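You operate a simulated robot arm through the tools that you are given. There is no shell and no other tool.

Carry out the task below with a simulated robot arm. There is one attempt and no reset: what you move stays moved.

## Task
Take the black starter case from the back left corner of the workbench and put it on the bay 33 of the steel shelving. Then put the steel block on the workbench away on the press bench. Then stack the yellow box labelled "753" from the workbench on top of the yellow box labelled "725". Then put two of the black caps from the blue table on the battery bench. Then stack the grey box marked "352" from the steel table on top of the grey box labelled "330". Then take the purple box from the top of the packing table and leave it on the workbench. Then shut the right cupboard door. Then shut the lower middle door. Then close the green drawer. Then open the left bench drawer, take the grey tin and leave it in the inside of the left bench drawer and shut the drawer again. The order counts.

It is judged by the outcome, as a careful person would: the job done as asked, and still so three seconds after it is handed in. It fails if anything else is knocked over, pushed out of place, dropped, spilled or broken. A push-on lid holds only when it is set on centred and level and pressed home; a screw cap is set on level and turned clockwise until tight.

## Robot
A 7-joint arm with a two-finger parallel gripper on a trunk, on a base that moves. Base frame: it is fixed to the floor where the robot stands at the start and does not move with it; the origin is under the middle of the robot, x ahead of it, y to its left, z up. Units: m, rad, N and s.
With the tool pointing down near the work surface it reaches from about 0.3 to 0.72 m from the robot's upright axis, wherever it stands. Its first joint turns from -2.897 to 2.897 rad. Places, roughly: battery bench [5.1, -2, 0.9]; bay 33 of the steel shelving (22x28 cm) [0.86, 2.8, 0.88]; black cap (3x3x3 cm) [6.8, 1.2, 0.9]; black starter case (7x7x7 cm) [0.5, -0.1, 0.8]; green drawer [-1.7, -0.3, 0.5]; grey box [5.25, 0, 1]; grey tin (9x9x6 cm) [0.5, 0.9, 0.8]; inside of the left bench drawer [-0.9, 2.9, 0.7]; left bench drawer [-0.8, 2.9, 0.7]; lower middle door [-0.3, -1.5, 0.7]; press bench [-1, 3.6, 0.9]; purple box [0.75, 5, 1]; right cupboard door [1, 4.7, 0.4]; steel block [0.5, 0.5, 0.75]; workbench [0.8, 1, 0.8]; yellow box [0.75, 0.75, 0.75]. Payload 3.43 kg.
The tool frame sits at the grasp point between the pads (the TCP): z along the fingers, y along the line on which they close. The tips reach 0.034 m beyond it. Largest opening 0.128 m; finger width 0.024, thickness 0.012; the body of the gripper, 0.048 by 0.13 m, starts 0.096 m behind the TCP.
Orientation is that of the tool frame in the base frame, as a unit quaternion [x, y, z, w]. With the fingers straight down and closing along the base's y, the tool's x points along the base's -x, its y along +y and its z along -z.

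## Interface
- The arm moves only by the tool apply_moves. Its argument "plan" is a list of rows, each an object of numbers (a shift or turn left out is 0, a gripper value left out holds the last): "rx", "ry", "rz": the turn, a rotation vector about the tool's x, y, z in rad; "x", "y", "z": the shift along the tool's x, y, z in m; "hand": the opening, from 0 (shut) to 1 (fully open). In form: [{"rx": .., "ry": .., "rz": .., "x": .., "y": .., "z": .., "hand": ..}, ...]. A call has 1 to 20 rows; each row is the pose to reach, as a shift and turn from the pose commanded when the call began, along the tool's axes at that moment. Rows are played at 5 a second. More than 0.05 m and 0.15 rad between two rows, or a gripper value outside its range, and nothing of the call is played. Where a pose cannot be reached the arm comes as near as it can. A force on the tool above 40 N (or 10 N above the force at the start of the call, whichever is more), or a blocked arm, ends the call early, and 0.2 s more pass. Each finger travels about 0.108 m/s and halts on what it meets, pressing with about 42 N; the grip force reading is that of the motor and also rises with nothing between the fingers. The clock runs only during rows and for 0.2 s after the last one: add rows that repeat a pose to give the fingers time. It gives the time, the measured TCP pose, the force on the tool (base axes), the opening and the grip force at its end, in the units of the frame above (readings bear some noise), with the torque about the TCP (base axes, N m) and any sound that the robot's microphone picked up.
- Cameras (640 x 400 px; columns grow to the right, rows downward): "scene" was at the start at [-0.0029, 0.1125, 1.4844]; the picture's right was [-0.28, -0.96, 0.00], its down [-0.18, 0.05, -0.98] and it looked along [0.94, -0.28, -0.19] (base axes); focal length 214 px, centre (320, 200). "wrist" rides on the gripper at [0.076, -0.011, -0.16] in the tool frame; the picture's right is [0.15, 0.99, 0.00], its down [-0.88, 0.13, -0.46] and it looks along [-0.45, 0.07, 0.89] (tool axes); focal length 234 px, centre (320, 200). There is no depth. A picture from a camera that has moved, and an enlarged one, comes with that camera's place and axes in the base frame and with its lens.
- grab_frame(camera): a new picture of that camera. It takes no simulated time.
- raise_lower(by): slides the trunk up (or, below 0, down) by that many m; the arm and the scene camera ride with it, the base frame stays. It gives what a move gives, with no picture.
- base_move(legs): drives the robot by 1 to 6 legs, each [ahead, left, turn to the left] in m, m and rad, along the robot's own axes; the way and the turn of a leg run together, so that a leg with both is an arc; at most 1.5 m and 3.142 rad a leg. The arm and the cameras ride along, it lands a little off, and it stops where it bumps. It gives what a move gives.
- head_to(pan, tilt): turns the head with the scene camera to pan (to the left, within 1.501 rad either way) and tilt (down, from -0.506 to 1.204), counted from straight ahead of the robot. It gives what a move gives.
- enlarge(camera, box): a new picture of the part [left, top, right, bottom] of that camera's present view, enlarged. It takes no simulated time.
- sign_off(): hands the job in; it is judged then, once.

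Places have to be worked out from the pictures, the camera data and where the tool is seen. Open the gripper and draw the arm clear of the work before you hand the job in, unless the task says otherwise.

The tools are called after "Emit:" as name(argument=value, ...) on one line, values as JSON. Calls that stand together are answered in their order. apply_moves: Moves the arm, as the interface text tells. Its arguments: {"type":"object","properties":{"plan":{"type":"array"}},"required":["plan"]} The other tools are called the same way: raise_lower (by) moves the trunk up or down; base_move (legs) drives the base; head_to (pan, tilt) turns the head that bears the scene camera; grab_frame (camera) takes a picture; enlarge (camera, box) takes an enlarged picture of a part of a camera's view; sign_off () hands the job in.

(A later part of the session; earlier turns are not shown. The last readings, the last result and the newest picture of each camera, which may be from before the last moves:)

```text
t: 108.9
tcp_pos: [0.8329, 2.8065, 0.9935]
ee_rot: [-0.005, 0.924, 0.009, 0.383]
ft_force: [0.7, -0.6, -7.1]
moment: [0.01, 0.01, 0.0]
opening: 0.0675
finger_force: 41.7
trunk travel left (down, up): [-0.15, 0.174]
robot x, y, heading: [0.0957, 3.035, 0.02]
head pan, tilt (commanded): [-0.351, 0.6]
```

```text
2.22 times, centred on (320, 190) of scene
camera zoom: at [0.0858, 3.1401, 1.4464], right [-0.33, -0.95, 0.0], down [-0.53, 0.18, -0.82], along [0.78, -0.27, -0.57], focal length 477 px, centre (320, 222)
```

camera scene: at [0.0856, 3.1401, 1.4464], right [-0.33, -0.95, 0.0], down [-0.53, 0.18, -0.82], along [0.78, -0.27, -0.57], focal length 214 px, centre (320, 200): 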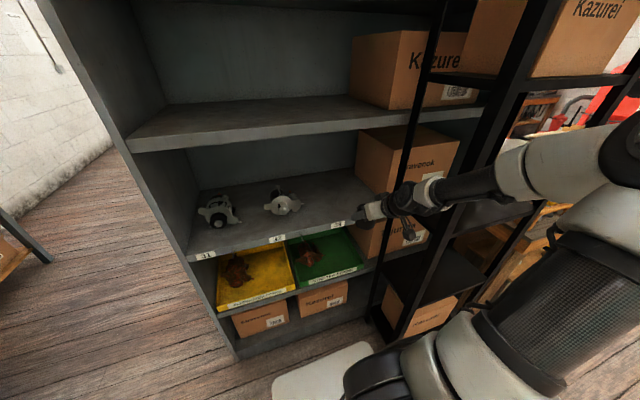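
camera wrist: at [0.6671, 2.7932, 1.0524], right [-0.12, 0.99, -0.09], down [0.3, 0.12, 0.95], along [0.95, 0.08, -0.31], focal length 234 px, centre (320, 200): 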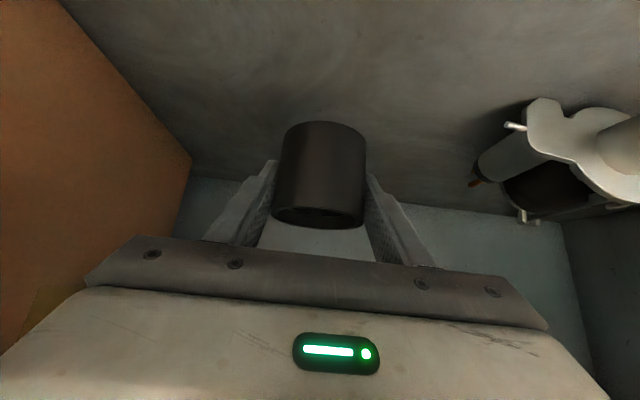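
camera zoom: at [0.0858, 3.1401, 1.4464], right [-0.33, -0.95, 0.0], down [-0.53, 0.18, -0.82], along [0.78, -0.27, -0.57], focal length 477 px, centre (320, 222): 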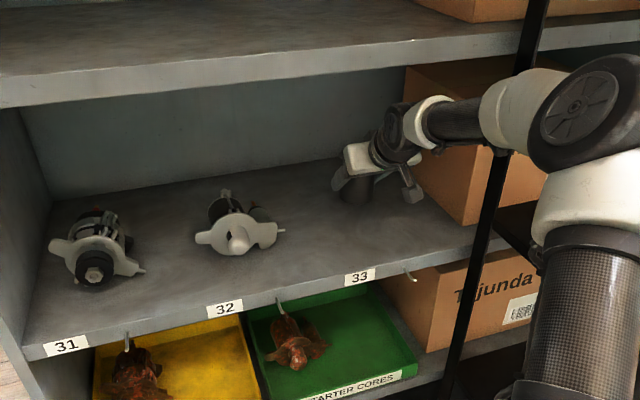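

The case sits in line with bay 33 (neighbours at y≈3.30 and 3.05, so 33 at ≈2.80). I lower in stages and watch for contact.

Emit:
apply_moves(plan=[{"x": 0.014, "z": 0.014}, {"x": 0.028, "z": 0.028}, {"x": 0.042, "z": 0.042}, {"x": 0.046, "z": 0.046}, {"x": 0.046, "z": 0.046}])

Emit:
grab_frame(camera="wrist")

```text
t: 110.1
tcp_pos: [0.8313, 2.809, 0.93]
ee_rot: [-0.004, 0.924, 0.008, 0.383]
ft_force: [-1.2, -0.7, -8.0]
moment: [0.03, 0.05, 0.02]
opening: 0.0671
finger_force: 41.6
trunk travel left (down, up): [-0.15, 0.174]
robot x, y, heading: [0.0998, 3.0333, 0.02]
head pan, tilt (commanded): [-0.351, 0.6]
```

```text
taken
camera wrist: at [0.6656, 2.7949, 0.9877], right [-0.12, 0.99, -0.09], down [0.3, 0.12, 0.95], along [0.95, 0.09, -0.31], focal length 234 px, centre (320, 200)
```

wrist: 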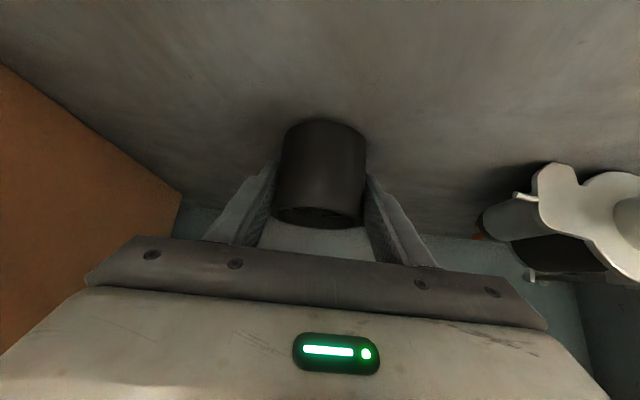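

Not yet in contact (shadow shows a small gap). I lower a further 12 mm gently.

Emit:
apply_moves(plan=[{"x": 0.003, "z": 0.003}, {"x": 0.006, "z": 0.006}, {"x": 0.0085, "z": 0.0085}, {"x": 0.0085, "z": 0.0085}])

```text
t: 111.1
tcp_pos: [0.8313, 2.8082, 0.9226]
ee_rot: [-0.006, 0.922, 0.007, 0.387]
ft_force: [-4.5, 2.1, 19.4]
moment: [-0.46, 0.85, -0.14]
opening: 0.0677
finger_force: 42.1
trunk travel left (down, up): [-0.15, 0.174]
robot x, y, heading: [0.0963, 3.0291, 0.017]
head pan, tilt (commanded): [-0.351, 0.6]
```

Contact: the vertical force rose to +19 N, so the case stands on the shelf. I ease up about 3 mm and open the gripper slowly.

Emit:
apply_moves(plan=[{"x": -0.002, "z": -0.002}, {"x": -0.002, "z": -0.002}])

Emit:
apply_moves(plan=[{"hand": 0.56}, {"hand": 0.6}, {"hand": 0.66}, {"hand": 0.7}, {"hand": 0.7}])

Emit:
grab_frame(camera="wrist")

```text
t: 111.7
tcp_pos: [0.8299, 2.8087, 0.9227]
ee_rot: [-0.005, 0.922, 0.007, 0.386]
ft_force: [9.0, -3.0, 15.0]
moment: [-0.82, -0.06, 0.27]
opening: 0.0676
finger_force: 42.1
trunk travel left (down, up): [-0.15, 0.174]
robot x, y, heading: [0.0994, 3.0297, 0.021]
head pan, tilt (commanded): [-0.351, 0.6]
```

```text
t: 112.9
tcp_pos: [0.8306, 2.8078, 0.92]
ee_rot: [-0.004, 0.924, 0.008, 0.383]
ft_force: [0.5, -1.1, -0.5]
moment: [0.01, -0.04, 0.02]
opening: 0.0898
finger_force: 0.0
trunk travel left (down, up): [-0.15, 0.174]
robot x, y, heading: [0.0996, 3.0352, 0.015]
head pan, tilt (commanded): [-0.351, 0.6]
```

```text
taken
camera wrist: at [0.6653, 2.7947, 0.979], right [-0.12, 0.99, -0.09], down [0.3, 0.12, 0.95], along [0.95, 0.08, -0.31], focal length 234 px, centre (320, 200)
```

wrist: 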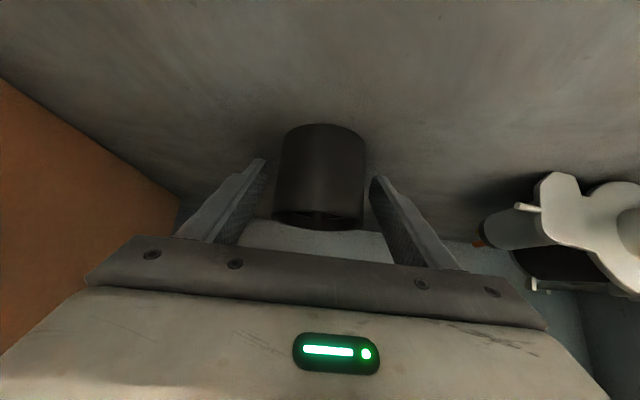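

The case stands free and upright in bay 33. I withdraw along the tool axis and then straight back out of the shelf.

Emit:
apply_moves(plan=[{"z": -0.03}, {"z": -0.06}, {"z": -0.09}, {"x": 0.028, "z": -0.118}, {"x": 0.056, "z": -0.146}, {"x": 0.084, "z": -0.174}, {"x": 0.112, "z": -0.202}, {"x": 0.14, "z": -0.23}, {"x": 0.14, "z": -0.23}])

Emit:
grab_frame(camera="wrist")

Emit:
grab_frame(camera="scene")

```text
t: 114.9
tcp_pos: [0.567, 2.8066, 0.9818]
ee_rot: [-0.006, 0.923, 0.009, 0.384]
ft_force: [-0.7, -1.2, 0.0]
moment: [0.02, 0.0, -0.03]
opening: 0.0897
finger_force: 0.0
trunk travel left (down, up): [-0.15, 0.174]
robot x, y, heading: [0.0949, 3.0335, 0.021]
head pan, tilt (commanded): [-0.351, 0.6]
```

```text
taken
camera wrist: at [0.4025, 2.7927, 1.041], right [-0.12, 0.99, -0.09], down [0.3, 0.12, 0.95], along [0.95, 0.09, -0.31], focal length 234 px, centre (320, 200)
```

wrist: 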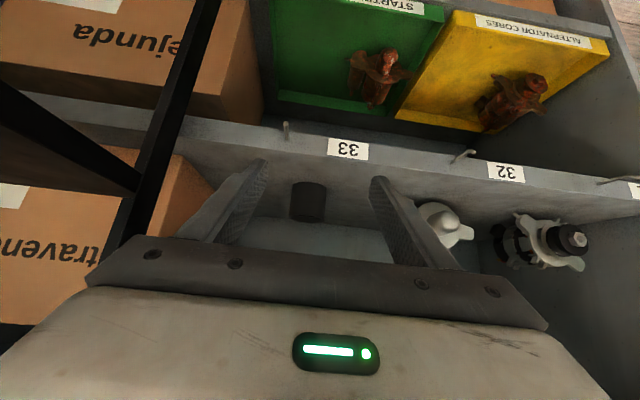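

```text
taken
camera scene: at [0.0849, 3.1403, 1.4464], right [-0.33, -0.95, 0.0], down [-0.53, 0.18, -0.83], along [0.78, -0.27, -0.56], focal length 214 px, centre (320, 200)
```

scene: 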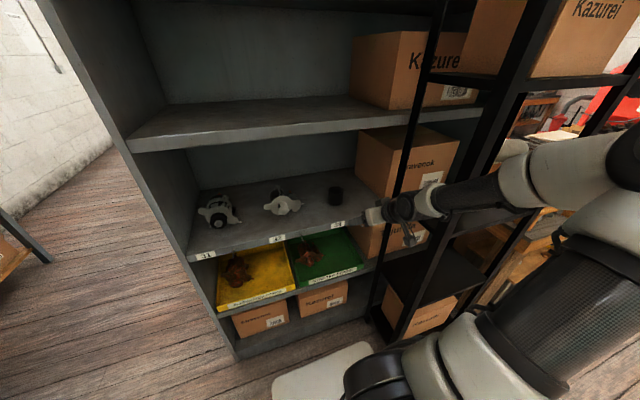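

Bay 33 holds the case upright next to 31 and 32. Next the steel block: I bring the tool back to vertical in a compact pose and drive back toward the workbench.

Emit:
apply_moves(plan=[{"x": -0.003, "y": 0.03, "z": -0.012}, {"x": -0.006, "y": 0.06, "z": -0.026, "ry": 0.12}, {"x": -0.01, "y": 0.09, "z": -0.04, "ry": 0.25}, {"x": -0.013, "y": 0.12, "z": -0.053, "ry": 0.38}, {"x": -0.016, "y": 0.15, "z": -0.066, "ry": 0.51}, {"x": -0.019, "y": 0.18, "z": -0.08, "ry": 0.64}, {"x": -0.021, "y": 0.21, "z": -0.092, "ry": 0.785}, {"x": -0.021, "y": 0.22, "z": -0.092, "ry": 0.785}, {"x": -0.021, "y": 0.22, "z": -0.092, "ry": 0.785, "hand": 1}])

Emit:
base_move(legs=[[-0.28, 0, 0], [0, -1.0, 0], [0, -1.45, 0]])

Emit:
head_to(pan=0.0, tilt=0.7)

Emit:
grab_frame(camera="scene")

```text
t: 116.9
tcp_pos: [0.5166, 3.0224, 1.0657]
ee_rot: [-0.008, 1.0, 0.004, 0.001]
ft_force: [-0.4, 0.2, -0.1]
moment: [-0.02, -0.02, 0.05]
opening: 0.1279
finger_force: 0.1
trunk travel left (down, up): [-0.15, 0.174]
robot x, y, heading: [0.0986, 3.0311, 0.019]
head pan, tilt (commanded): [-0.351, 0.6]
```

```text
t: 141.8
tcp_pos: [0.2431, 0.5778, 1.067]
ee_rot: [0.016, 1.0, 0.006, 0.001]
ft_force: [0.3, 0.2, 0.7]
moment: [0.05, -0.01, -0.02]
opening: 0.128
finger_force: 0.0
trunk travel left (down, up): [-0.15, 0.174]
robot x, y, heading: [-0.1736, 0.6086, -0.023]
head pan, tilt (commanded): [-0.351, 0.6]
```

```text
t: 142.6
tcp_pos: [0.2428, 0.5785, 1.0651]
ee_rot: [0.014, 1.0, 0.006, 0.0]
ft_force: [0.6, 0.0, 0.4]
moment: [0.0, 0.03, 0.0]
opening: 0.128
finger_force: 0.1
trunk travel left (down, up): [-0.15, 0.174]
robot x, y, heading: [-0.1735, 0.6046, -0.022]
head pan, tilt (commanded): [0.0, 0.7]
```

```text
taken
camera scene: at [-0.1796, 0.7452, 1.4378], right [-0.03, -1.0, 0.0], down [-0.64, 0.02, -0.77], along [0.76, -0.02, -0.64], focal length 214 px, centre (320, 200)
```

scene: 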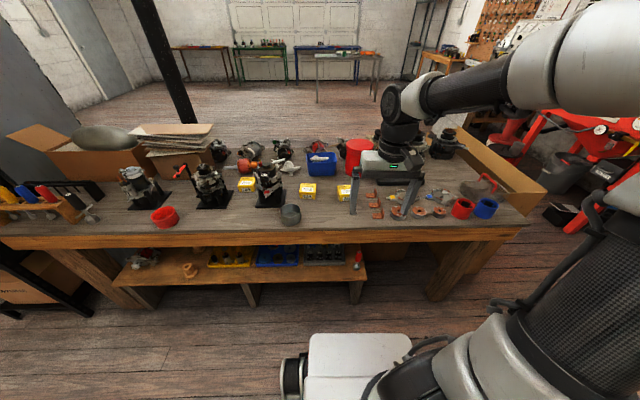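

I'm in front of the bench near the boxes, and there seems to be a third yellow box. I zoom both cameras to locate the steel block and the boxes.

Emit:
enlarge(camera="scene", box=[220, 160, 400, 240])

Emit:
grab_frame(camera="wrist")

```text
3.56 times, centred on (310, 200) of scene
camera zoom: at [-0.1796, 0.7452, 1.4378], right [-0.03, -1.0, 0.0], down [-0.64, 0.02, -0.77], along [0.76, -0.02, -0.64], focal length 763 px, centre (356, 200)
```

zoom: 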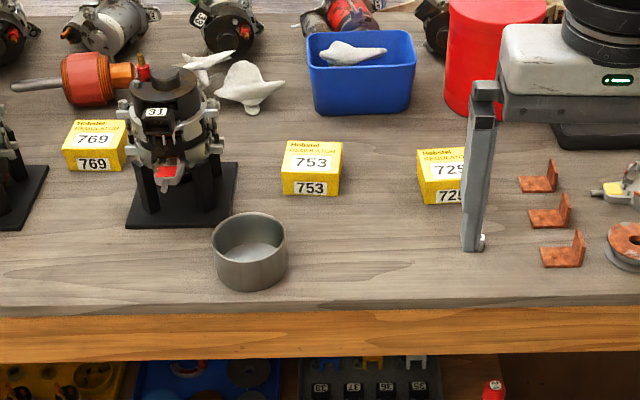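

```text
taken
camera wrist: at [0.1673, 0.5678, 1.2252], right [-0.12, 0.99, 0.01], down [0.88, 0.1, 0.46], along [0.45, 0.06, -0.89], focal length 234 px, centre (320, 200)
```

wrist: 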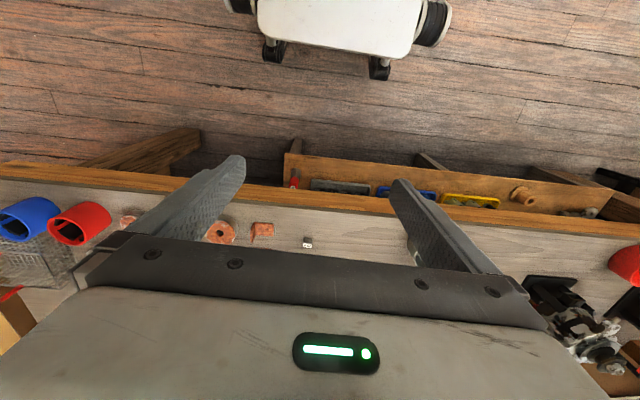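

Boxes 753, 725 and 769 identified; the steel block is near (0.498, 0.58). I move the open gripper above it, lower to about z=0.95, and look.

Emit:
apply_moves(plan=[{"x": -0.043, "y": 0.001, "z": 0.0}, {"x": -0.086, "y": 0.002, "z": 0.01}, {"x": -0.129, "y": 0.004, "z": 0.03}, {"x": -0.172, "y": 0.005, "z": 0.055}, {"x": -0.215, "y": 0.006, "z": 0.08}, {"x": -0.253, "y": 0.008, "z": 0.11}, {"x": -0.253, "y": 0.008, "z": 0.11}])

Emit:
grab_frame(camera="wrist")

Emit:
enlarge(camera="wrist", box=[260, 140, 380, 240])

```text
t: 144.2
tcp_pos: [0.4979, 0.58, 0.9565]
ee_rot: [0.015, 1.0, 0.005, 0.001]
ft_force: [1.4, 0.0, -0.4]
moment: [-0.02, 0.0, -0.02]
opening: 0.1276
finger_force: 0.1
trunk travel left (down, up): [-0.15, 0.174]
robot x, y, heading: [-0.1774, 0.6041, -0.023]
head pan, tilt (commanded): [0.0, 0.7]
```

```text
taken
camera wrist: at [0.423, 0.5696, 1.1153], right [-0.12, 0.99, 0.01], down [0.88, 0.1, 0.46], along [0.45, 0.06, -0.89], focal length 234 px, centre (320, 200)
```

wrist: 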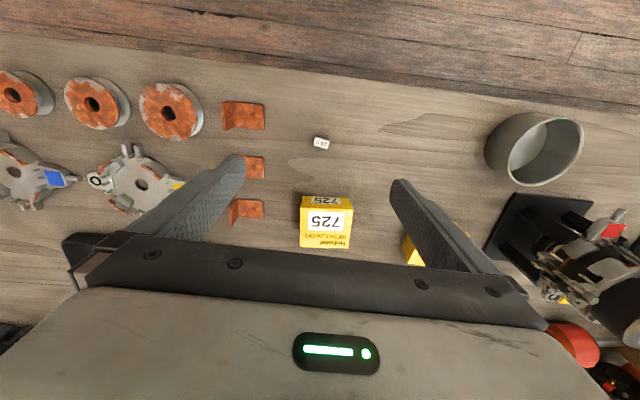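

```text
4.00 times, centred on (320, 190) of wrist
camera zoom: at [0.423, 0.5696, 1.1153], right [-0.12, 0.99, 0.01], down [0.88, 0.1, 0.46], along [0.45, 0.06, -0.89], focal length 937 px, centre (320, 240)
```

zoom: 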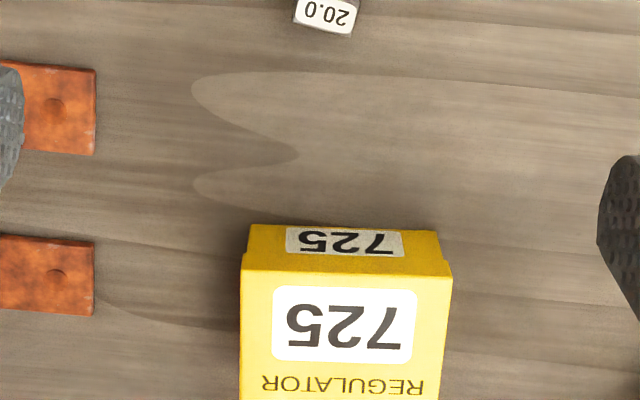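

The block is a 20 mm gauge block at (0.499, 0.584), nearly aligned with the fingers. I descend over it with the opening reduced to about 6 cm.

Emit:
apply_moves(plan=[{"y": 0.004, "z": 0.03, "hand": 0.5}, {"y": 0.004, "z": 0.06}, {"y": 0.004, "z": 0.09}, {"y": 0.004, "z": 0.115}, {"y": 0.004, "z": 0.125}, {"y": 0.004, "z": 0.125}])

Emit:
enlarge(camera="wrist", box=[200, 100, 440, 250])

```text
t: 145.6
tcp_pos: [0.4964, 0.5869, 0.8306]
ee_rot: [0.015, 1.0, 0.005, 0.001]
ft_force: [-0.2, 0.2, 0.0]
moment: [0.01, 0.0, 0.01]
opening: 0.064
finger_force: 0.0
trunk travel left (down, up): [-0.15, 0.174]
robot x, y, heading: [-0.177, 0.6022, -0.023]
head pan, tilt (commanded): [0.0, 0.7]
```

```text
2.67 times, centred on (320, 175) of wrist
camera zoom: at [0.422, 0.5756, 0.9901], right [-0.12, 0.99, 0.01], down [0.88, 0.1, 0.46], along [0.46, 0.06, -0.89], focal length 624 px, centre (320, 267)
```

zoom: 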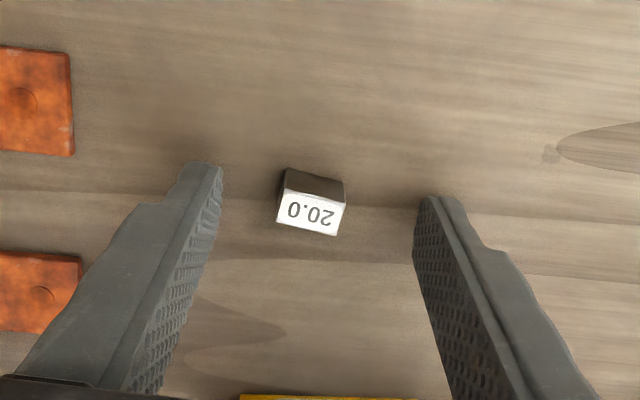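

The block sits about 4 mm farther and 3 mm right of the tool centre. I correct that, descend to just above the bench and close.

Emit:
apply_moves(plan=[{"x": -0.004, "y": -0.003, "z": 0.004}, {"x": -0.004, "y": -0.003, "z": 0.009}, {"x": -0.004, "y": -0.003, "z": 0.013}, {"x": -0.004, "y": -0.003, "z": 0.013}])

```text
t: 146.8
tcp_pos: [0.5008, 0.5822, 0.8248]
ee_rot: [0.015, 1.0, 0.005, 0.005]
ft_force: [-11.1, -0.6, 16.3]
moment: [-0.66, 0.58, -0.38]
opening: 0.0641
finger_force: 0.0
trunk travel left (down, up): [-0.15, 0.174]
robot x, y, heading: [-0.1791, 0.6079, -0.024]
head pan, tilt (commanded): [0.0, 0.7]
stopped in row 4: the force on the tool passed its limit at 41 N (the readings are from after the stop); the commanded pose is now the measured one
```

The tips touched the bench at TCP z≈0.824, so the bench top is z≈0.79. I rise 3 mm and then close on the block.

Emit:
apply_moves(plan=[{"z": -0.003}, {"z": -0.003}])

Emit:
enlarge(camera="wrist", box=[200, 100, 440, 250])

```text
t: 147.4
tcp_pos: [0.502, 0.5821, 0.825]
ee_rot: [0.016, 1.0, 0.006, 0.005]
ft_force: [0.5, -0.2, -0.3]
moment: [0.0, 0.01, -0.02]
opening: 0.0639
finger_force: 0.0
trunk travel left (down, up): [-0.15, 0.174]
robot x, y, heading: [-0.1757, 0.6074, -0.021]
head pan, tilt (commanded): [0.0, 0.7]
```

```text
2.67 times, centred on (320, 175) of wrist
camera zoom: at [0.4263, 0.572, 0.9831], right [-0.12, 0.99, 0.01], down [0.88, 0.1, 0.47], along [0.46, 0.06, -0.88], focal length 624 px, centre (320, 267)
```

zoom: 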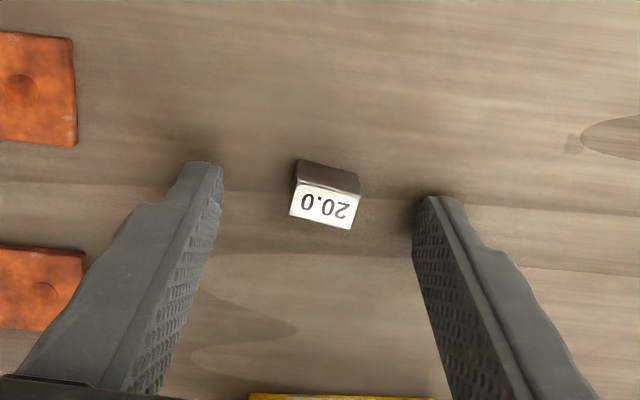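

The block is well centred now. I close the gripper on it.

Emit:
apply_moves(plan=[{"hand": 0.3}, {"hand": 0.1}, {"hand": 0.05}, {"hand": 0.05}, {"hand": 0.05}])

Emit:
enlarge(camera="wrist", box=[200, 100, 440, 250])

```text
t: 148.6
tcp_pos: [0.5026, 0.5823, 0.825]
ee_rot: [0.015, 1.0, 0.005, 0.005]
ft_force: [0.1, 0.4, -1.0]
moment: [-0.03, 0.01, 0.01]
opening: 0.0188
finger_force: 42.0
trunk travel left (down, up): [-0.15, 0.174]
robot x, y, heading: [-0.1774, 0.6059, -0.021]
head pan, tilt (commanded): [0.0, 0.7]
```

```text
2.67 times, centred on (320, 175) of wrist
camera zoom: at [0.4261, 0.572, 0.9839], right [-0.12, 0.99, 0.01], down [0.88, 0.1, 0.46], along [0.46, 0.06, -0.89], focal length 624 px, centre (320, 267)
```

zoom: 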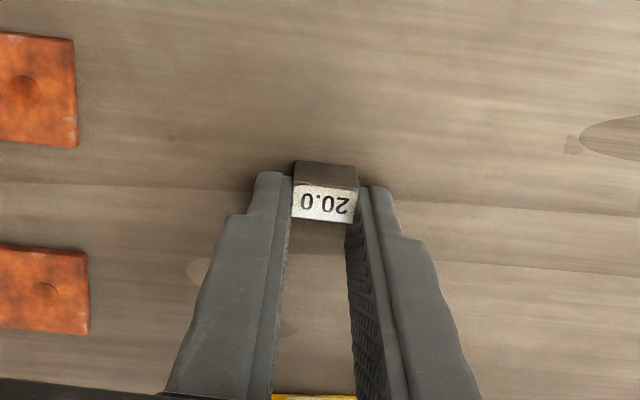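

Block gripped (opening 18.8 mm, full force). I lift it and pull the arm in to a travel pose.

Emit:
apply_moves(plan=[{"z": -0.02}, {"z": -0.06}, {"z": -0.1}, {"z": -0.14, "x": 0.02}, {"z": -0.18, "x": 0.05}, {"z": -0.22, "x": 0.09}, {"z": -0.24, "x": 0.13}, {"z": -0.25, "x": 0.17}, {"z": -0.25, "x": 0.21}, {"z": -0.25, "x": 0.25}, {"z": -0.25, "x": 0.25}])

Emit:
grab_frame(camera="wrist")

```text
refused: row 6 steps farther than a row can; nothing moved
```

```text
taken
camera wrist: at [0.4261, 0.572, 0.9839], right [-0.12, 0.99, 0.01], down [0.88, 0.1, 0.46], along [0.46, 0.06, -0.89], focal length 234 px, centre (320, 200)
```

wrist: 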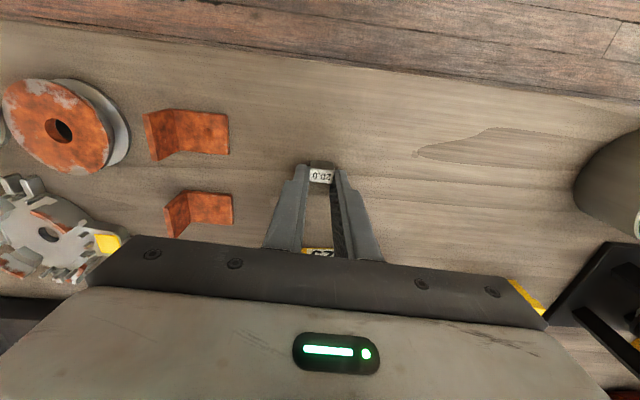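

The last plan had one row step too long; I repeat it with smaller steps.

Emit:
apply_moves(plan=[{"z": -0.02}, {"z": -0.06}, {"z": -0.1}, {"z": -0.14}, {"z": -0.175, "x": 0.02}, {"z": -0.21, "x": 0.05}, {"z": -0.235, "x": 0.085}, {"z": -0.25, "x": 0.125}, {"z": -0.25, "x": 0.17}, {"z": -0.25, "x": 0.21}, {"z": -0.25, "x": 0.25}, {"z": -0.25, "x": 0.25}])

Emit:
grab_frame(camera="wrist")

```text
t: 151.2
tcp_pos: [0.249, 0.5869, 1.073]
ee_rot: [0.016, 1.0, 0.007, 0.004]
ft_force: [-0.5, 0.4, -1.1]
moment: [0.03, -0.02, -0.01]
opening: 0.0187
finger_force: 42.1
trunk travel left (down, up): [-0.15, 0.174]
robot x, y, heading: [-0.1783, 0.6045, -0.026]
head pan, tilt (commanded): [0.0, 0.7]
```

```text
taken
camera wrist: at [0.1722, 0.5773, 1.2313], right [-0.12, 0.99, 0.01], down [0.88, 0.1, 0.46], along [0.46, 0.06, -0.89], focal length 234 px, centre (320, 200)
```

wrist: 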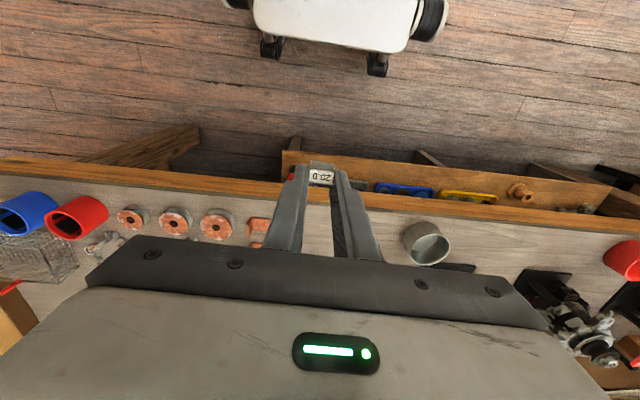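

The block is in hand. I drive left to about y=1.8, turn around there to face the press bench, and look.

Emit:
base_move(legs=[[-0.05, 0, 0], [0, 1.2, 0.03], [0, 0, 1.57], [0, 0, 1.56]])

Emit:
head_to(pan=-0.6, tilt=0.5)

Emit:
grab_frame(camera="scene")

```text
t: 171.3
tcp_pos: [-0.6409, 1.8345, 1.0726]
ee_rot: [1.0, -0.017, -0.005, 0.006]
ft_force: [0.1, -0.3, -1.0]
moment: [0.0, 0.01, 0.01]
opening: 0.0186
finger_force: 42.2
trunk travel left (down, up): [-0.15, 0.174]
robot x, y, heading: [-0.2096, 1.8129, 3.111]
head pan, tilt (commanded): [0.0, 0.7]
```

```text
t: 172.3
tcp_pos: [-0.6409, 1.8331, 1.0727]
ee_rot: [1.0, -0.017, -0.004, 0.006]
ft_force: [0.2, -0.3, -0.5]
moment: [0.0, 0.02, 0.03]
opening: 0.0187
finger_force: 42.2
trunk travel left (down, up): [-0.15, 0.174]
robot x, y, heading: [-0.2165, 1.8117, 3.112]
head pan, tilt (commanded): [-0.6, 0.499]
```

```text
taken
camera scene: at [-0.2056, 1.7223, 1.4554], right [0.59, 0.81, 0.0], down [0.39, -0.28, -0.88], along [-0.71, 0.52, -0.48], focal length 214 px, centre (320, 200)
```

scene: 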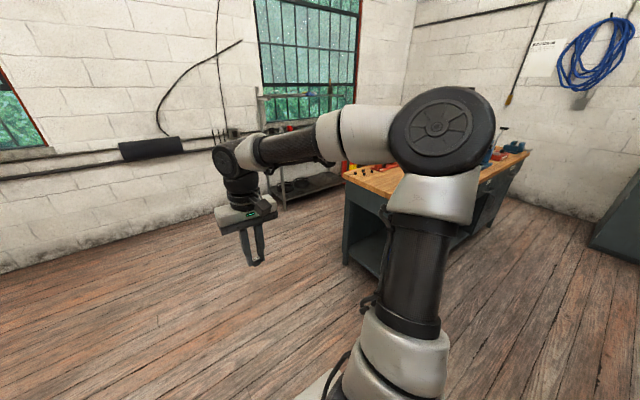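

Now I drive sideways (world +y) into the corridor beside the press bench.

Emit:
base_move(legs=[[0.0, -1.13, 0.03]])

Emit:
head_to(pan=0.1, tilt=0.75)

Emit:
grab_frame(camera="scene")

Emit:
grab_frame(camera="wrist")

```text
t: 183.2
tcp_pos: [-0.6326, 2.9198, 1.0727]
ee_rot: [1.0, 0.005, -0.005, 0.007]
ft_force: [0.6, 0.3, 0.1]
moment: [0.03, -0.05, 0.02]
opening: 0.0185
finger_force: 42.1
trunk travel left (down, up): [-0.15, 0.174]
robot x, y, heading: [-0.2076, 2.9196, -3.127]
head pan, tilt (commanded): [-0.6, 0.499]
```

```text
t: 184.3
tcp_pos: [-0.6317, 2.9195, 1.0719]
ee_rot: [1.0, 0.005, -0.005, 0.006]
ft_force: [0.8, 0.2, 0.0]
moment: [0.02, 0.01, 0.03]
opening: 0.0187
finger_force: 42.0
trunk travel left (down, up): [-0.15, 0.174]
robot x, y, heading: [-0.2051, 2.9156, -3.123]
head pan, tilt (commanded): [0.099, 0.75]
```

```text
taken
camera scene: at [-0.1989, 2.7689, 1.4335], right [-0.11, 0.99, 0.0], down [0.68, 0.08, -0.73], along [-0.73, -0.08, -0.68], focal length 214 px, centre (320, 200)
```

scene: 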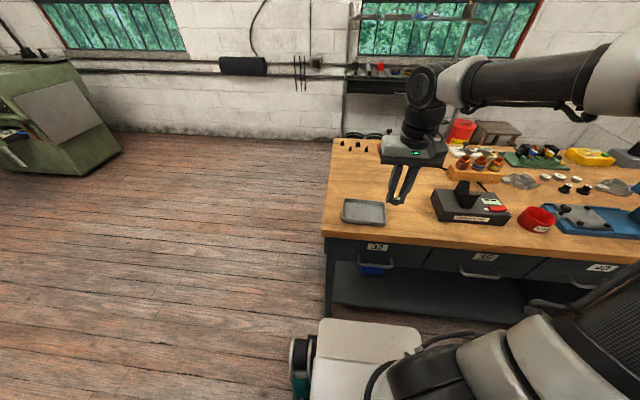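

```text
taken
camera wrist: at [-0.5538, 2.9348, 1.2313], right [0.15, -0.99, 0.01], down [-0.88, -0.13, 0.46], along [-0.46, -0.08, -0.89], focal length 234 px, centre (320, 200)
```

wrist: 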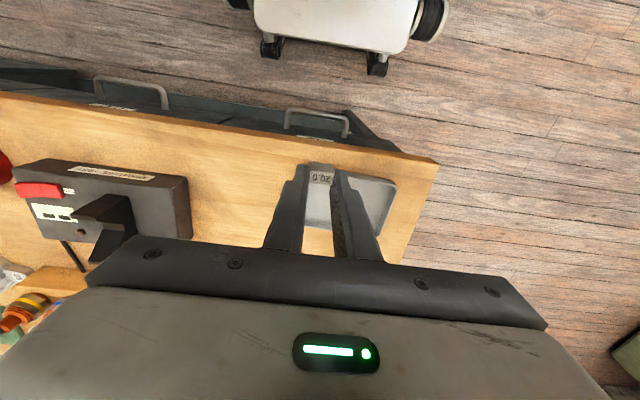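

The press bench is in front with the tray, a black device, and small black cubes at the far edge. I zoom to read labels and find a free place.

Emit:
enlarge(camera="scene", box=[310, 120, 640, 300])

Emit:
enlarge(camera="scene", box=[320, 190, 480, 290])

```text
1.94 times, centred on (475, 210) of scene
camera zoom: at [-0.1989, 2.7689, 1.4335], right [-0.11, 0.99, 0.0], down [0.68, 0.08, -0.73], along [-0.73, -0.08, -0.68], focal length 416 px, centre (19, 181)
```

zoom: 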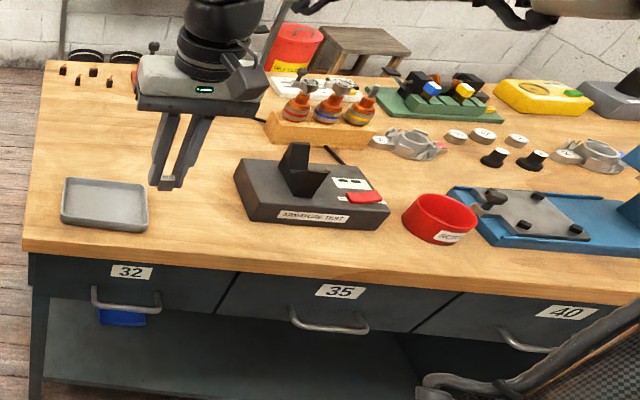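

```text
4.00 times, centred on (400, 240) of scene
camera zoom: at [-0.1989, 2.7689, 1.4335], right [-0.11, 0.99, 0.0], down [0.68, 0.08, -0.73], along [-0.73, -0.08, -0.68], focal length 858 px, centre (0, 40)
```

zoom: 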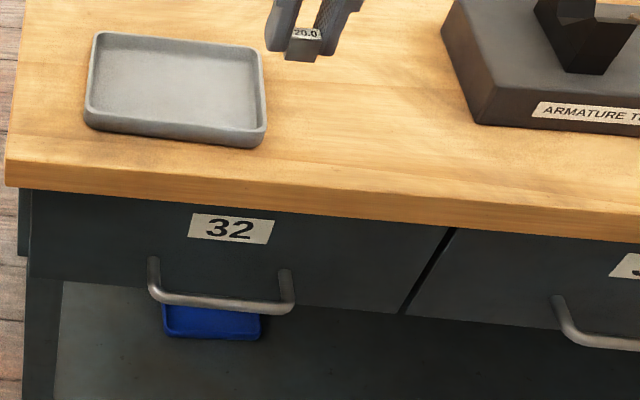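

Bench top is z≈0.89; the free spot between the tray and the armature tester is about (-0.80, 3.03). I move the block above it and lower to a couple of cm above the wood.

Emit:
apply_moves(plan=[{"x": -0.035, "y": -0.023}, {"x": -0.07, "y": -0.046}, {"x": -0.105, "y": -0.069}, {"x": -0.14, "y": -0.092}, {"x": -0.168, "y": -0.11}, {"x": -0.168, "y": -0.11, "z": 0.04}, {"x": -0.168, "y": -0.11, "z": 0.08}, {"x": -0.168, "y": -0.11, "z": 0.115}, {"x": -0.168, "y": -0.11, "z": 0.115}])

Emit:
grab_frame(camera="wrist")

Emit:
enlarge(camera="scene", box=[320, 140, 520, 265])

```text
t: 186.3
tcp_pos: [-0.8033, 3.0278, 0.9578]
ee_rot: [1.0, 0.003, -0.004, 0.006]
ft_force: [0.4, -0.2, -0.8]
moment: [-0.04, 0.01, 0.04]
opening: 0.0186
finger_force: 42.2
trunk travel left (down, up): [-0.15, 0.174]
robot x, y, heading: [-0.2079, 2.9168, -3.131]
head pan, tilt (commanded): [0.099, 0.75]
```

```text
taken
camera wrist: at [-0.7262, 3.042, 1.116], right [0.15, -0.99, 0.01], down [-0.88, -0.13, 0.46], along [-0.46, -0.08, -0.89], focal length 234 px, centre (320, 200)
```

wrist: 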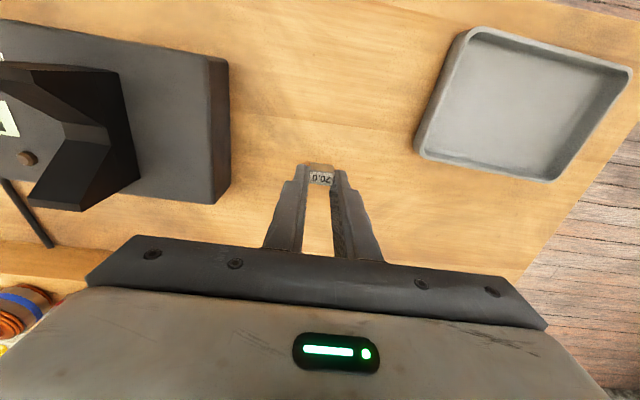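

```text
3.20 times, centred on (420, 202) of scene
camera zoom: at [-0.199, 2.7689, 1.4335], right [-0.11, 0.99, 0.0], down [0.68, 0.08, -0.73], along [-0.73, -0.08, -0.68], focal length 686 px, centre (0, 192)
```

zoom: 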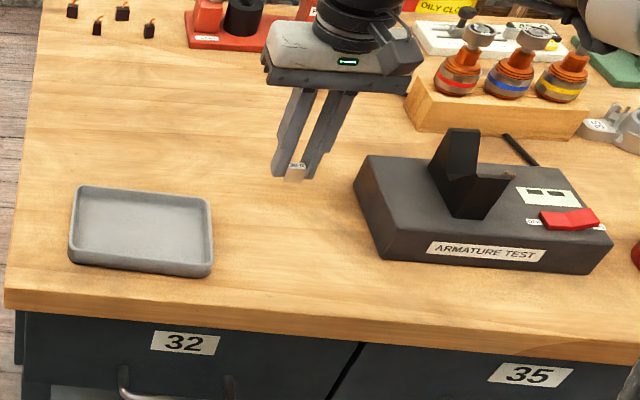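

The spot is free. I lower the last stretch slowly, watching the force.

Emit:
apply_moves(plan=[{"z": 0.01}, {"z": 0.018}, {"z": 0.024}, {"z": 0.027}, {"z": 0.027}])

```text
t: 187.5
tcp_pos: [-0.802, 3.028, 0.9307]
ee_rot: [1.0, 0.003, -0.005, 0.007]
ft_force: [-0.5, 0.2, -0.6]
moment: [-0.01, -0.01, 0.01]
opening: 0.0186
finger_force: 42.0
trunk travel left (down, up): [-0.15, 0.174]
robot x, y, heading: [-0.2012, 2.9172, -3.125]
head pan, tilt (commanded): [0.099, 0.75]
```

No contact yet at TCP z=0.931. I go on in 2–3 mm steps.

Emit:
apply_moves(plan=[{"z": 0.002}, {"z": 0.004}, {"z": 0.006}, {"z": 0.006}])

Emit:
enlarge(camera="wrist", box=[240, 130, 400, 230])

```text
t: 188.5
tcp_pos: [-0.8016, 3.0279, 0.9248]
ee_rot: [1.0, 0.005, -0.004, 0.006]
ft_force: [-0.3, 0.3, 0.0]
moment: [-0.01, -0.04, -0.05]
opening: 0.0186
finger_force: 42.1
trunk travel left (down, up): [-0.15, 0.174]
robot x, y, heading: [-0.2064, 2.9161, -3.128]
head pan, tilt (commanded): [0.099, 0.75]
```

```text
4.00 times, centred on (320, 180) of wrist
camera zoom: at [-0.7241, 3.0415, 1.0835], right [0.15, -0.99, 0.01], down [-0.88, -0.13, 0.46], along [-0.46, -0.08, -0.89], focal length 937 px, centre (320, 280)
```

zoom: 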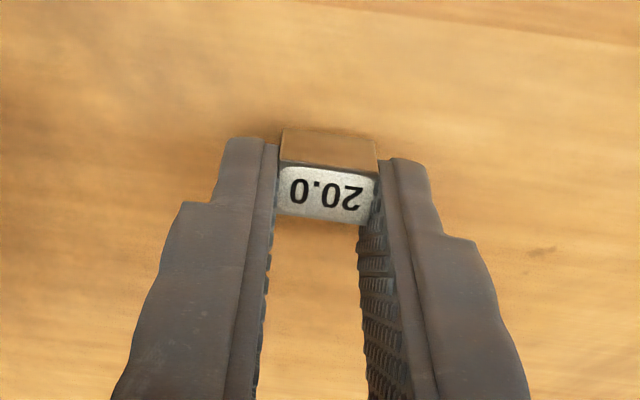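

Still no force; the shadow suggests contact is close. Down another 3 mm.

Emit:
apply_moves(plan=[{"z": 0.0015}, {"z": 0.003}, {"z": 0.003}])

```text
t: 189.3
tcp_pos: [-0.8028, 3.0275, 0.9238]
ee_rot: [1.0, 0.004, -0.004, 0.006]
ft_force: [-0.4, 0.4, 0.3]
moment: [0.05, 0.03, -0.02]
opening: 0.0187
finger_force: 41.9
trunk travel left (down, up): [-0.15, 0.174]
robot x, y, heading: [-0.2049, 2.9189, -3.131]
head pan, tilt (commanded): [0.099, 0.75]
```

Emit:
apply_moves(plan=[{"z": 0.0015}, {"z": 0.003}, {"z": 0.003}])

```text
t: 190.1
tcp_pos: [-0.8021, 3.0262, 0.9196]
ee_rot: [1.0, 0.004, -0.003, 0.005]
ft_force: [-0.9, 0.0, -0.2]
moment: [0.02, 0.03, -0.07]
opening: 0.0186
finger_force: 42.2
trunk travel left (down, up): [-0.15, 0.174]
robot x, y, heading: [-0.2043, 2.9155, -3.126]
head pan, tilt (commanded): [0.099, 0.75]
```

TCP z=0.920 and still no contact force, so the bench top is a little lower than estimated. I go down 3 mm more.

Emit:
apply_moves(plan=[{"z": 0.0015}, {"z": 0.003}, {"z": 0.003}])

```text
t: 190.9
tcp_pos: [-0.8024, 3.0273, 0.9161]
ee_rot: [1.0, 0.005, -0.004, 0.005]
ft_force: [0.4, -0.4, -1.1]
moment: [0.0, -0.02, 0.03]
opening: 0.0187
finger_force: 42.7
trunk travel left (down, up): [-0.15, 0.174]
robot x, y, heading: [-0.2056, 2.919, -3.131]
head pan, tilt (commanded): [0.099, 0.75]
```

Still free at z=0.916. I continue with another 4 mm and check the force again.

Emit:
apply_moves(plan=[{"z": 0.002}, {"z": 0.004}, {"z": 0.004}])

Emit:
enlarge(camera="wrist", box=[240, 130, 400, 230])

```text
t: 191.7
tcp_pos: [-0.8033, 3.0262, 0.9134]
ee_rot: [1.0, 0.003, -0.006, 0.004]
ft_force: [-0.1, 1.5, 14.6]
moment: [0.25, -0.14, 0.03]
opening: 0.0187
finger_force: 42.2
trunk travel left (down, up): [-0.15, 0.174]
robot x, y, heading: [-0.2068, 2.9149, -3.125]
head pan, tilt (commanded): [0.099, 0.75]
```

```text
4.00 times, centred on (320, 180) of wrist
camera zoom: at [-0.7236, 3.0408, 1.0726], right [0.15, -0.99, 0.01], down [-0.87, -0.13, 0.47], along [-0.46, -0.08, -0.88], focal length 937 px, centre (320, 280)
```

zoom: 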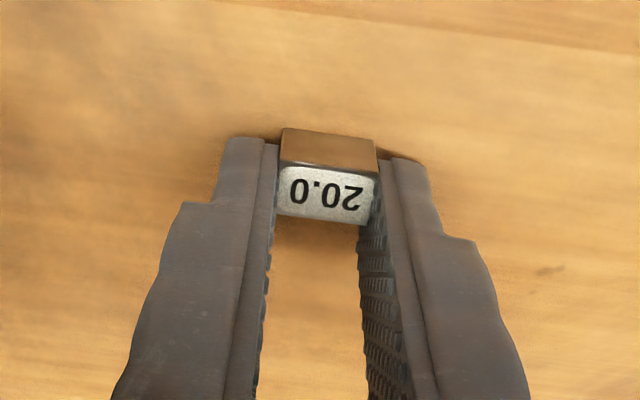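

Contact with 15 N: the block rests on the bench. I ease up a millimetre and open.

Emit:
apply_moves(plan=[{"z": -0.001}, {"z": -0.001, "hand": 0.25}, {"z": -0.001, "hand": 0.35}, {"z": -0.001, "hand": 0.4}, {"z": -0.001, "hand": 0.4}])

Emit:
apply_moves(plan=[{"z": -0.03}, {"z": -0.07}, {"z": -0.11}, {"z": -0.15}, {"z": -0.15, "x": 0.04}, {"z": -0.15, "x": 0.08}, {"z": -0.15, "x": 0.12}, {"z": -0.15, "x": 0.16}, {"z": -0.15, "x": 0.18}])

Emit:
enlarge(camera="scene", box=[320, 140, 520, 265])

```text
t: 192.9
tcp_pos: [-0.8019, 3.026, 0.9144]
ee_rot: [1.0, 0.004, -0.005, 0.006]
ft_force: [-1.5, -15.0, 17.3]
moment: [-0.09, -0.19, -0.15]
opening: 0.0432
finger_force: 0.1
trunk travel left (down, up): [-0.15, 0.174]
robot x, y, heading: [-0.2089, 2.9172, -3.128]
head pan, tilt (commanded): [0.099, 0.75]
```

```text
t: 194.9
tcp_pos: [-0.6197, 3.0315, 1.0587]
ee_rot: [1.0, 0.004, -0.004, 0.006]
ft_force: [-0.4, -1.0, 0.8]
moment: [-0.01, -0.01, 0.0]
opening: 0.0512
finger_force: 0.0
trunk travel left (down, up): [-0.15, 0.174]
robot x, y, heading: [-0.2057, 2.9172, -3.127]
head pan, tilt (commanded): [0.099, 0.75]
```

```text
3.20 times, centred on (420, 202) of scene
camera zoom: at [-0.1989, 2.7688, 1.4335], right [-0.11, 0.99, 0.0], down [0.68, 0.08, -0.73], along [-0.73, -0.08, -0.68], focal length 686 px, centre (0, 192)
```

zoom: 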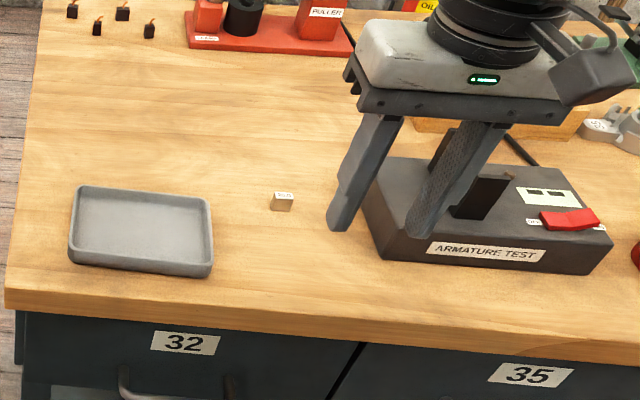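

The block stands on the press bench. Next, the yellow boxes: I drive back, turn around and go to the workbench in front of them.

Emit:
base_move(legs=[[0, 1.1, 0], [0, 0, 1.57], [0, 0, 1.56], [0, -1.1, 0]])

Emit:
head_to(pan=0.0, tilt=0.75)

Emit:
grab_frame(camera="scene")

```text
t: 224.1
tcp_pos: [0.1968, 0.5795, 1.0605]
ee_rot: [0.017, 1.0, 0.006, 0.005]
ft_force: [-0.1, -0.2, -1.2]
moment: [-0.02, 0.02, -0.04]
opening: 0.0509
finger_force: 0.0
trunk travel left (down, up): [-0.15, 0.174]
robot x, y, heading: [-0.21, 0.7096, -0.033]
head pan, tilt (commanded): [0.099, 0.75]
```

```text
t: 224.8
tcp_pos: [0.1978, 0.5782, 1.0604]
ee_rot: [0.018, 1.0, 0.005, 0.004]
ft_force: [-0.5, -0.2, 0.2]
moment: [-0.02, 0.01, 0.0]
opening: 0.0513
finger_force: 0.0
trunk travel left (down, up): [-0.15, 0.174]
robot x, y, heading: [-0.2092, 0.7102, -0.025]
head pan, tilt (commanded): [0.0, 0.75]
```

```text
taken
camera scene: at [-0.2159, 0.8483, 1.4335], right [-0.03, -1.0, 0.0], down [-0.68, 0.02, -0.73], along [0.73, -0.02, -0.68], focal length 214 px, centre (320, 200)
```

scene: 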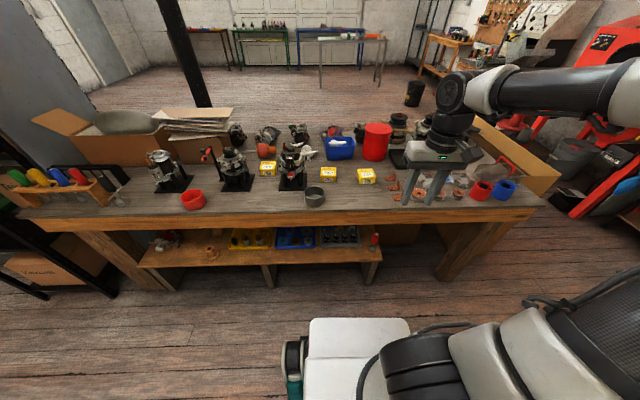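

I move up to the bench by 0.19 m and square the heading, then view the boxes closely.

Emit:
base_move(legs=[[0.19, 0, 0.025]])

Emit:
enlarge(camera="scene", box=[220, 140, 440, 280])

Emit:
grab_frame(camera="wrist")

```text
t: 226.3
tcp_pos: [0.3899, 0.5871, 1.0593]
ee_rot: [0.004, 1.0, 0.006, 0.004]
ft_force: [0.8, 0.3, -0.6]
moment: [0.01, -0.02, -0.01]
opening: 0.0512
finger_force: 0.1
trunk travel left (down, up): [-0.15, 0.174]
robot x, y, heading: [-0.0207, 0.7036, -0.002]
head pan, tilt (commanded): [0.0, 0.75]
```

```text
2.86 times, centred on (330, 210) of scene
camera zoom: at [-0.0306, 0.8452, 1.4335], right [0.0, -1.0, 0.0], down [-0.68, 0.0, -0.73], along [0.73, 0.0, -0.68], focal length 613 px, centre (291, 171)
```

zoom: 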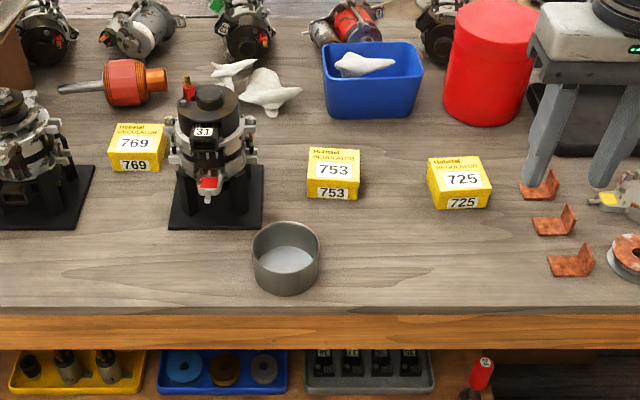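

```text
taken
camera wrist: at [0.3146, 0.5752, 1.2185], right [-0.14, 0.99, 0.01], down [0.88, 0.12, 0.46], along [0.46, 0.07, -0.89], focal length 234 px, centre (320, 200)
```

wrist: 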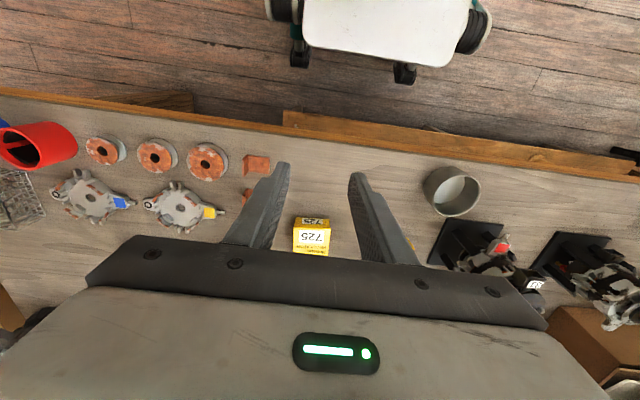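

I zoom further on the two boxes to measure their place and yaw precisely.

Emit:
enlarge(camera="scene", box=[315, 180, 405, 236])

```text
7.11 times, centred on (360, 208) of scene
camera zoom: at [-0.0306, 0.8452, 1.4335], right [0.0, -1.0, 0.0], down [-0.68, 0.0, -0.73], along [0.73, 0.0, -0.68], focal length 1525 px, centre (36, 143)
```

zoom: 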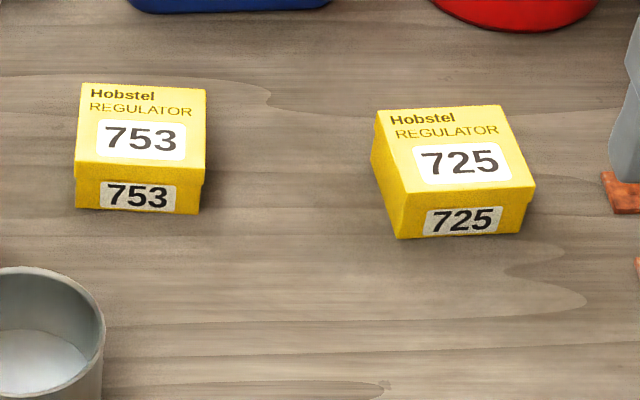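

Measured: box 753 centre (0.632, 0.783), yaw ≈ -0.075, top z≈0.831; box 725 centre (0.612, 0.604), yaw ≈ +0.045. I move above 753 with the gripper opened to 11 cm and turned to match.

Emit:
apply_moves(plan=[{"x": -0.03, "y": 0.025, "rz": 0.01, "hand": 0.87}, {"x": -0.06, "y": 0.05, "rz": 0.02}, {"x": -0.09, "y": 0.075, "rz": 0.03}, {"x": -0.12, "y": 0.1, "rz": 0.04}, {"x": -0.15, "y": 0.125, "rz": 0.05}, {"x": -0.18, "y": 0.15, "rz": 0.06}, {"x": -0.21, "y": 0.175, "rz": 0.067}, {"x": -0.2404, "y": 0.198, "rz": 0.067}, {"x": -0.2404, "y": 0.198, "rz": 0.067, "z": 0.04}, {"x": -0.2404, "y": 0.198, "rz": 0.067, "z": 0.08}, {"x": -0.2404, "y": 0.198, "rz": 0.067, "z": 0.11}, {"x": -0.2404, "y": 0.198, "rz": 0.067, "z": 0.11}])

Emit:
grab_frame(camera="wrist")

Emit:
enlarge(camera="wrist", box=[220, 100, 420, 225])

```text
t: 228.9
tcp_pos: [0.6351, 0.7848, 0.9548]
ee_rot: [0.037, 0.999, 0.006, 0.004]
ft_force: [-0.3, -0.1, -0.9]
moment: [-0.01, 0.04, 0.0]
opening: 0.1113
finger_force: 0.0
trunk travel left (down, up): [-0.15, 0.174]
robot x, y, heading: [-0.0202, 0.7038, -0.0]
head pan, tilt (commanded): [0.0, 0.75]
```

```text
taken
camera wrist: at [0.5575, 0.7777, 1.1139], right [-0.07, 1.0, 0.01], down [0.88, 0.06, 0.46], along [0.46, 0.04, -0.89], focal length 234 px, centre (320, 200)
```

wrist: 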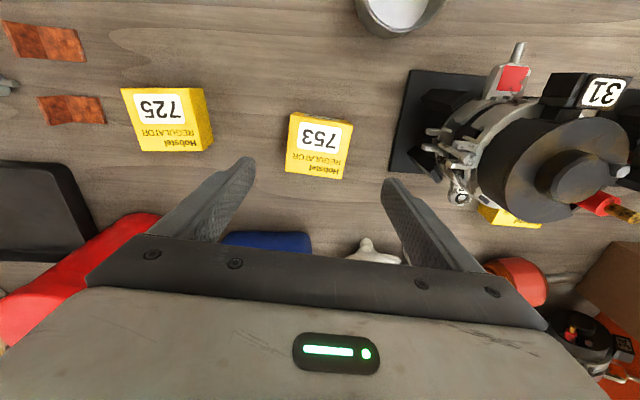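

```text
3.20 times, centred on (320, 162) of wrist
camera zoom: at [0.5575, 0.7777, 1.1139], right [-0.07, 1.0, 0.01], down [0.88, 0.06, 0.46], along [0.46, 0.04, -0.89], focal length 749 px, centre (320, 320)
```

zoom: 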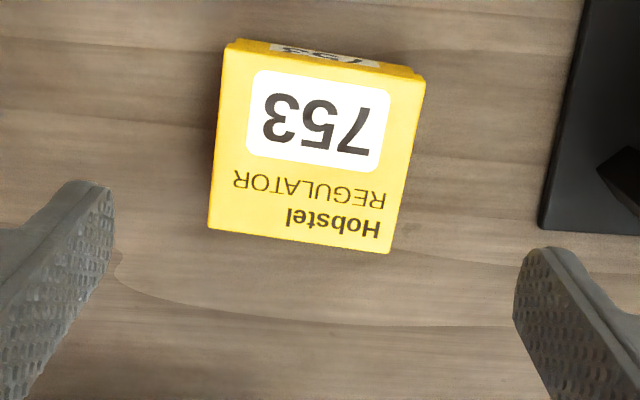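

Box centre confirmed at (0.634, 0.7825), yaw -0.08, matching the tool. I descend with the fingers on either side to about 8 mm above the bench.

Emit:
apply_moves(plan=[{"y": -0.002, "z": 0.03}, {"y": -0.002, "z": 0.06}, {"y": -0.002, "z": 0.09}, {"y": -0.002, "z": 0.11}, {"y": -0.002, "z": 0.122}, {"y": -0.002, "z": 0.122}])

Emit:
grab_frame(camera="wrist")

```text
t: 230.3
tcp_pos: [0.6354, 0.7846, 0.8327]
ee_rot: [0.037, 0.999, 0.007, 0.005]
ft_force: [-0.7, -0.3, -1.0]
moment: [-0.02, 0.02, 0.0]
opening: 0.1113
finger_force: 0.1
trunk travel left (down, up): [-0.15, 0.174]
robot x, y, heading: [-0.0252, 0.7067, -0.0]
head pan, tilt (commanded): [0.0, 0.75]
```

```text
taken
camera wrist: at [0.5583, 0.7769, 0.9913], right [-0.07, 1.0, 0.01], down [0.88, 0.06, 0.46], along [0.46, 0.04, -0.89], focal length 234 px, centre (320, 200)
```

wrist: 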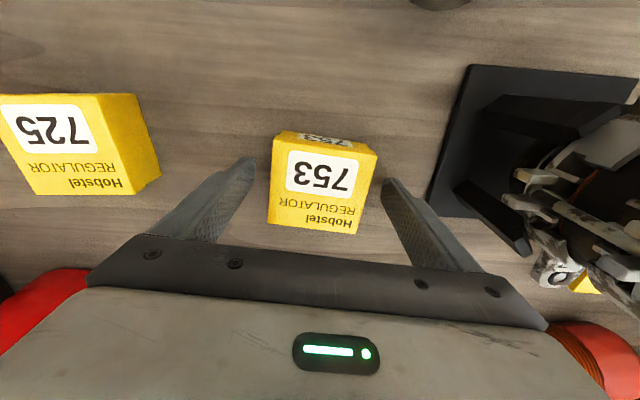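

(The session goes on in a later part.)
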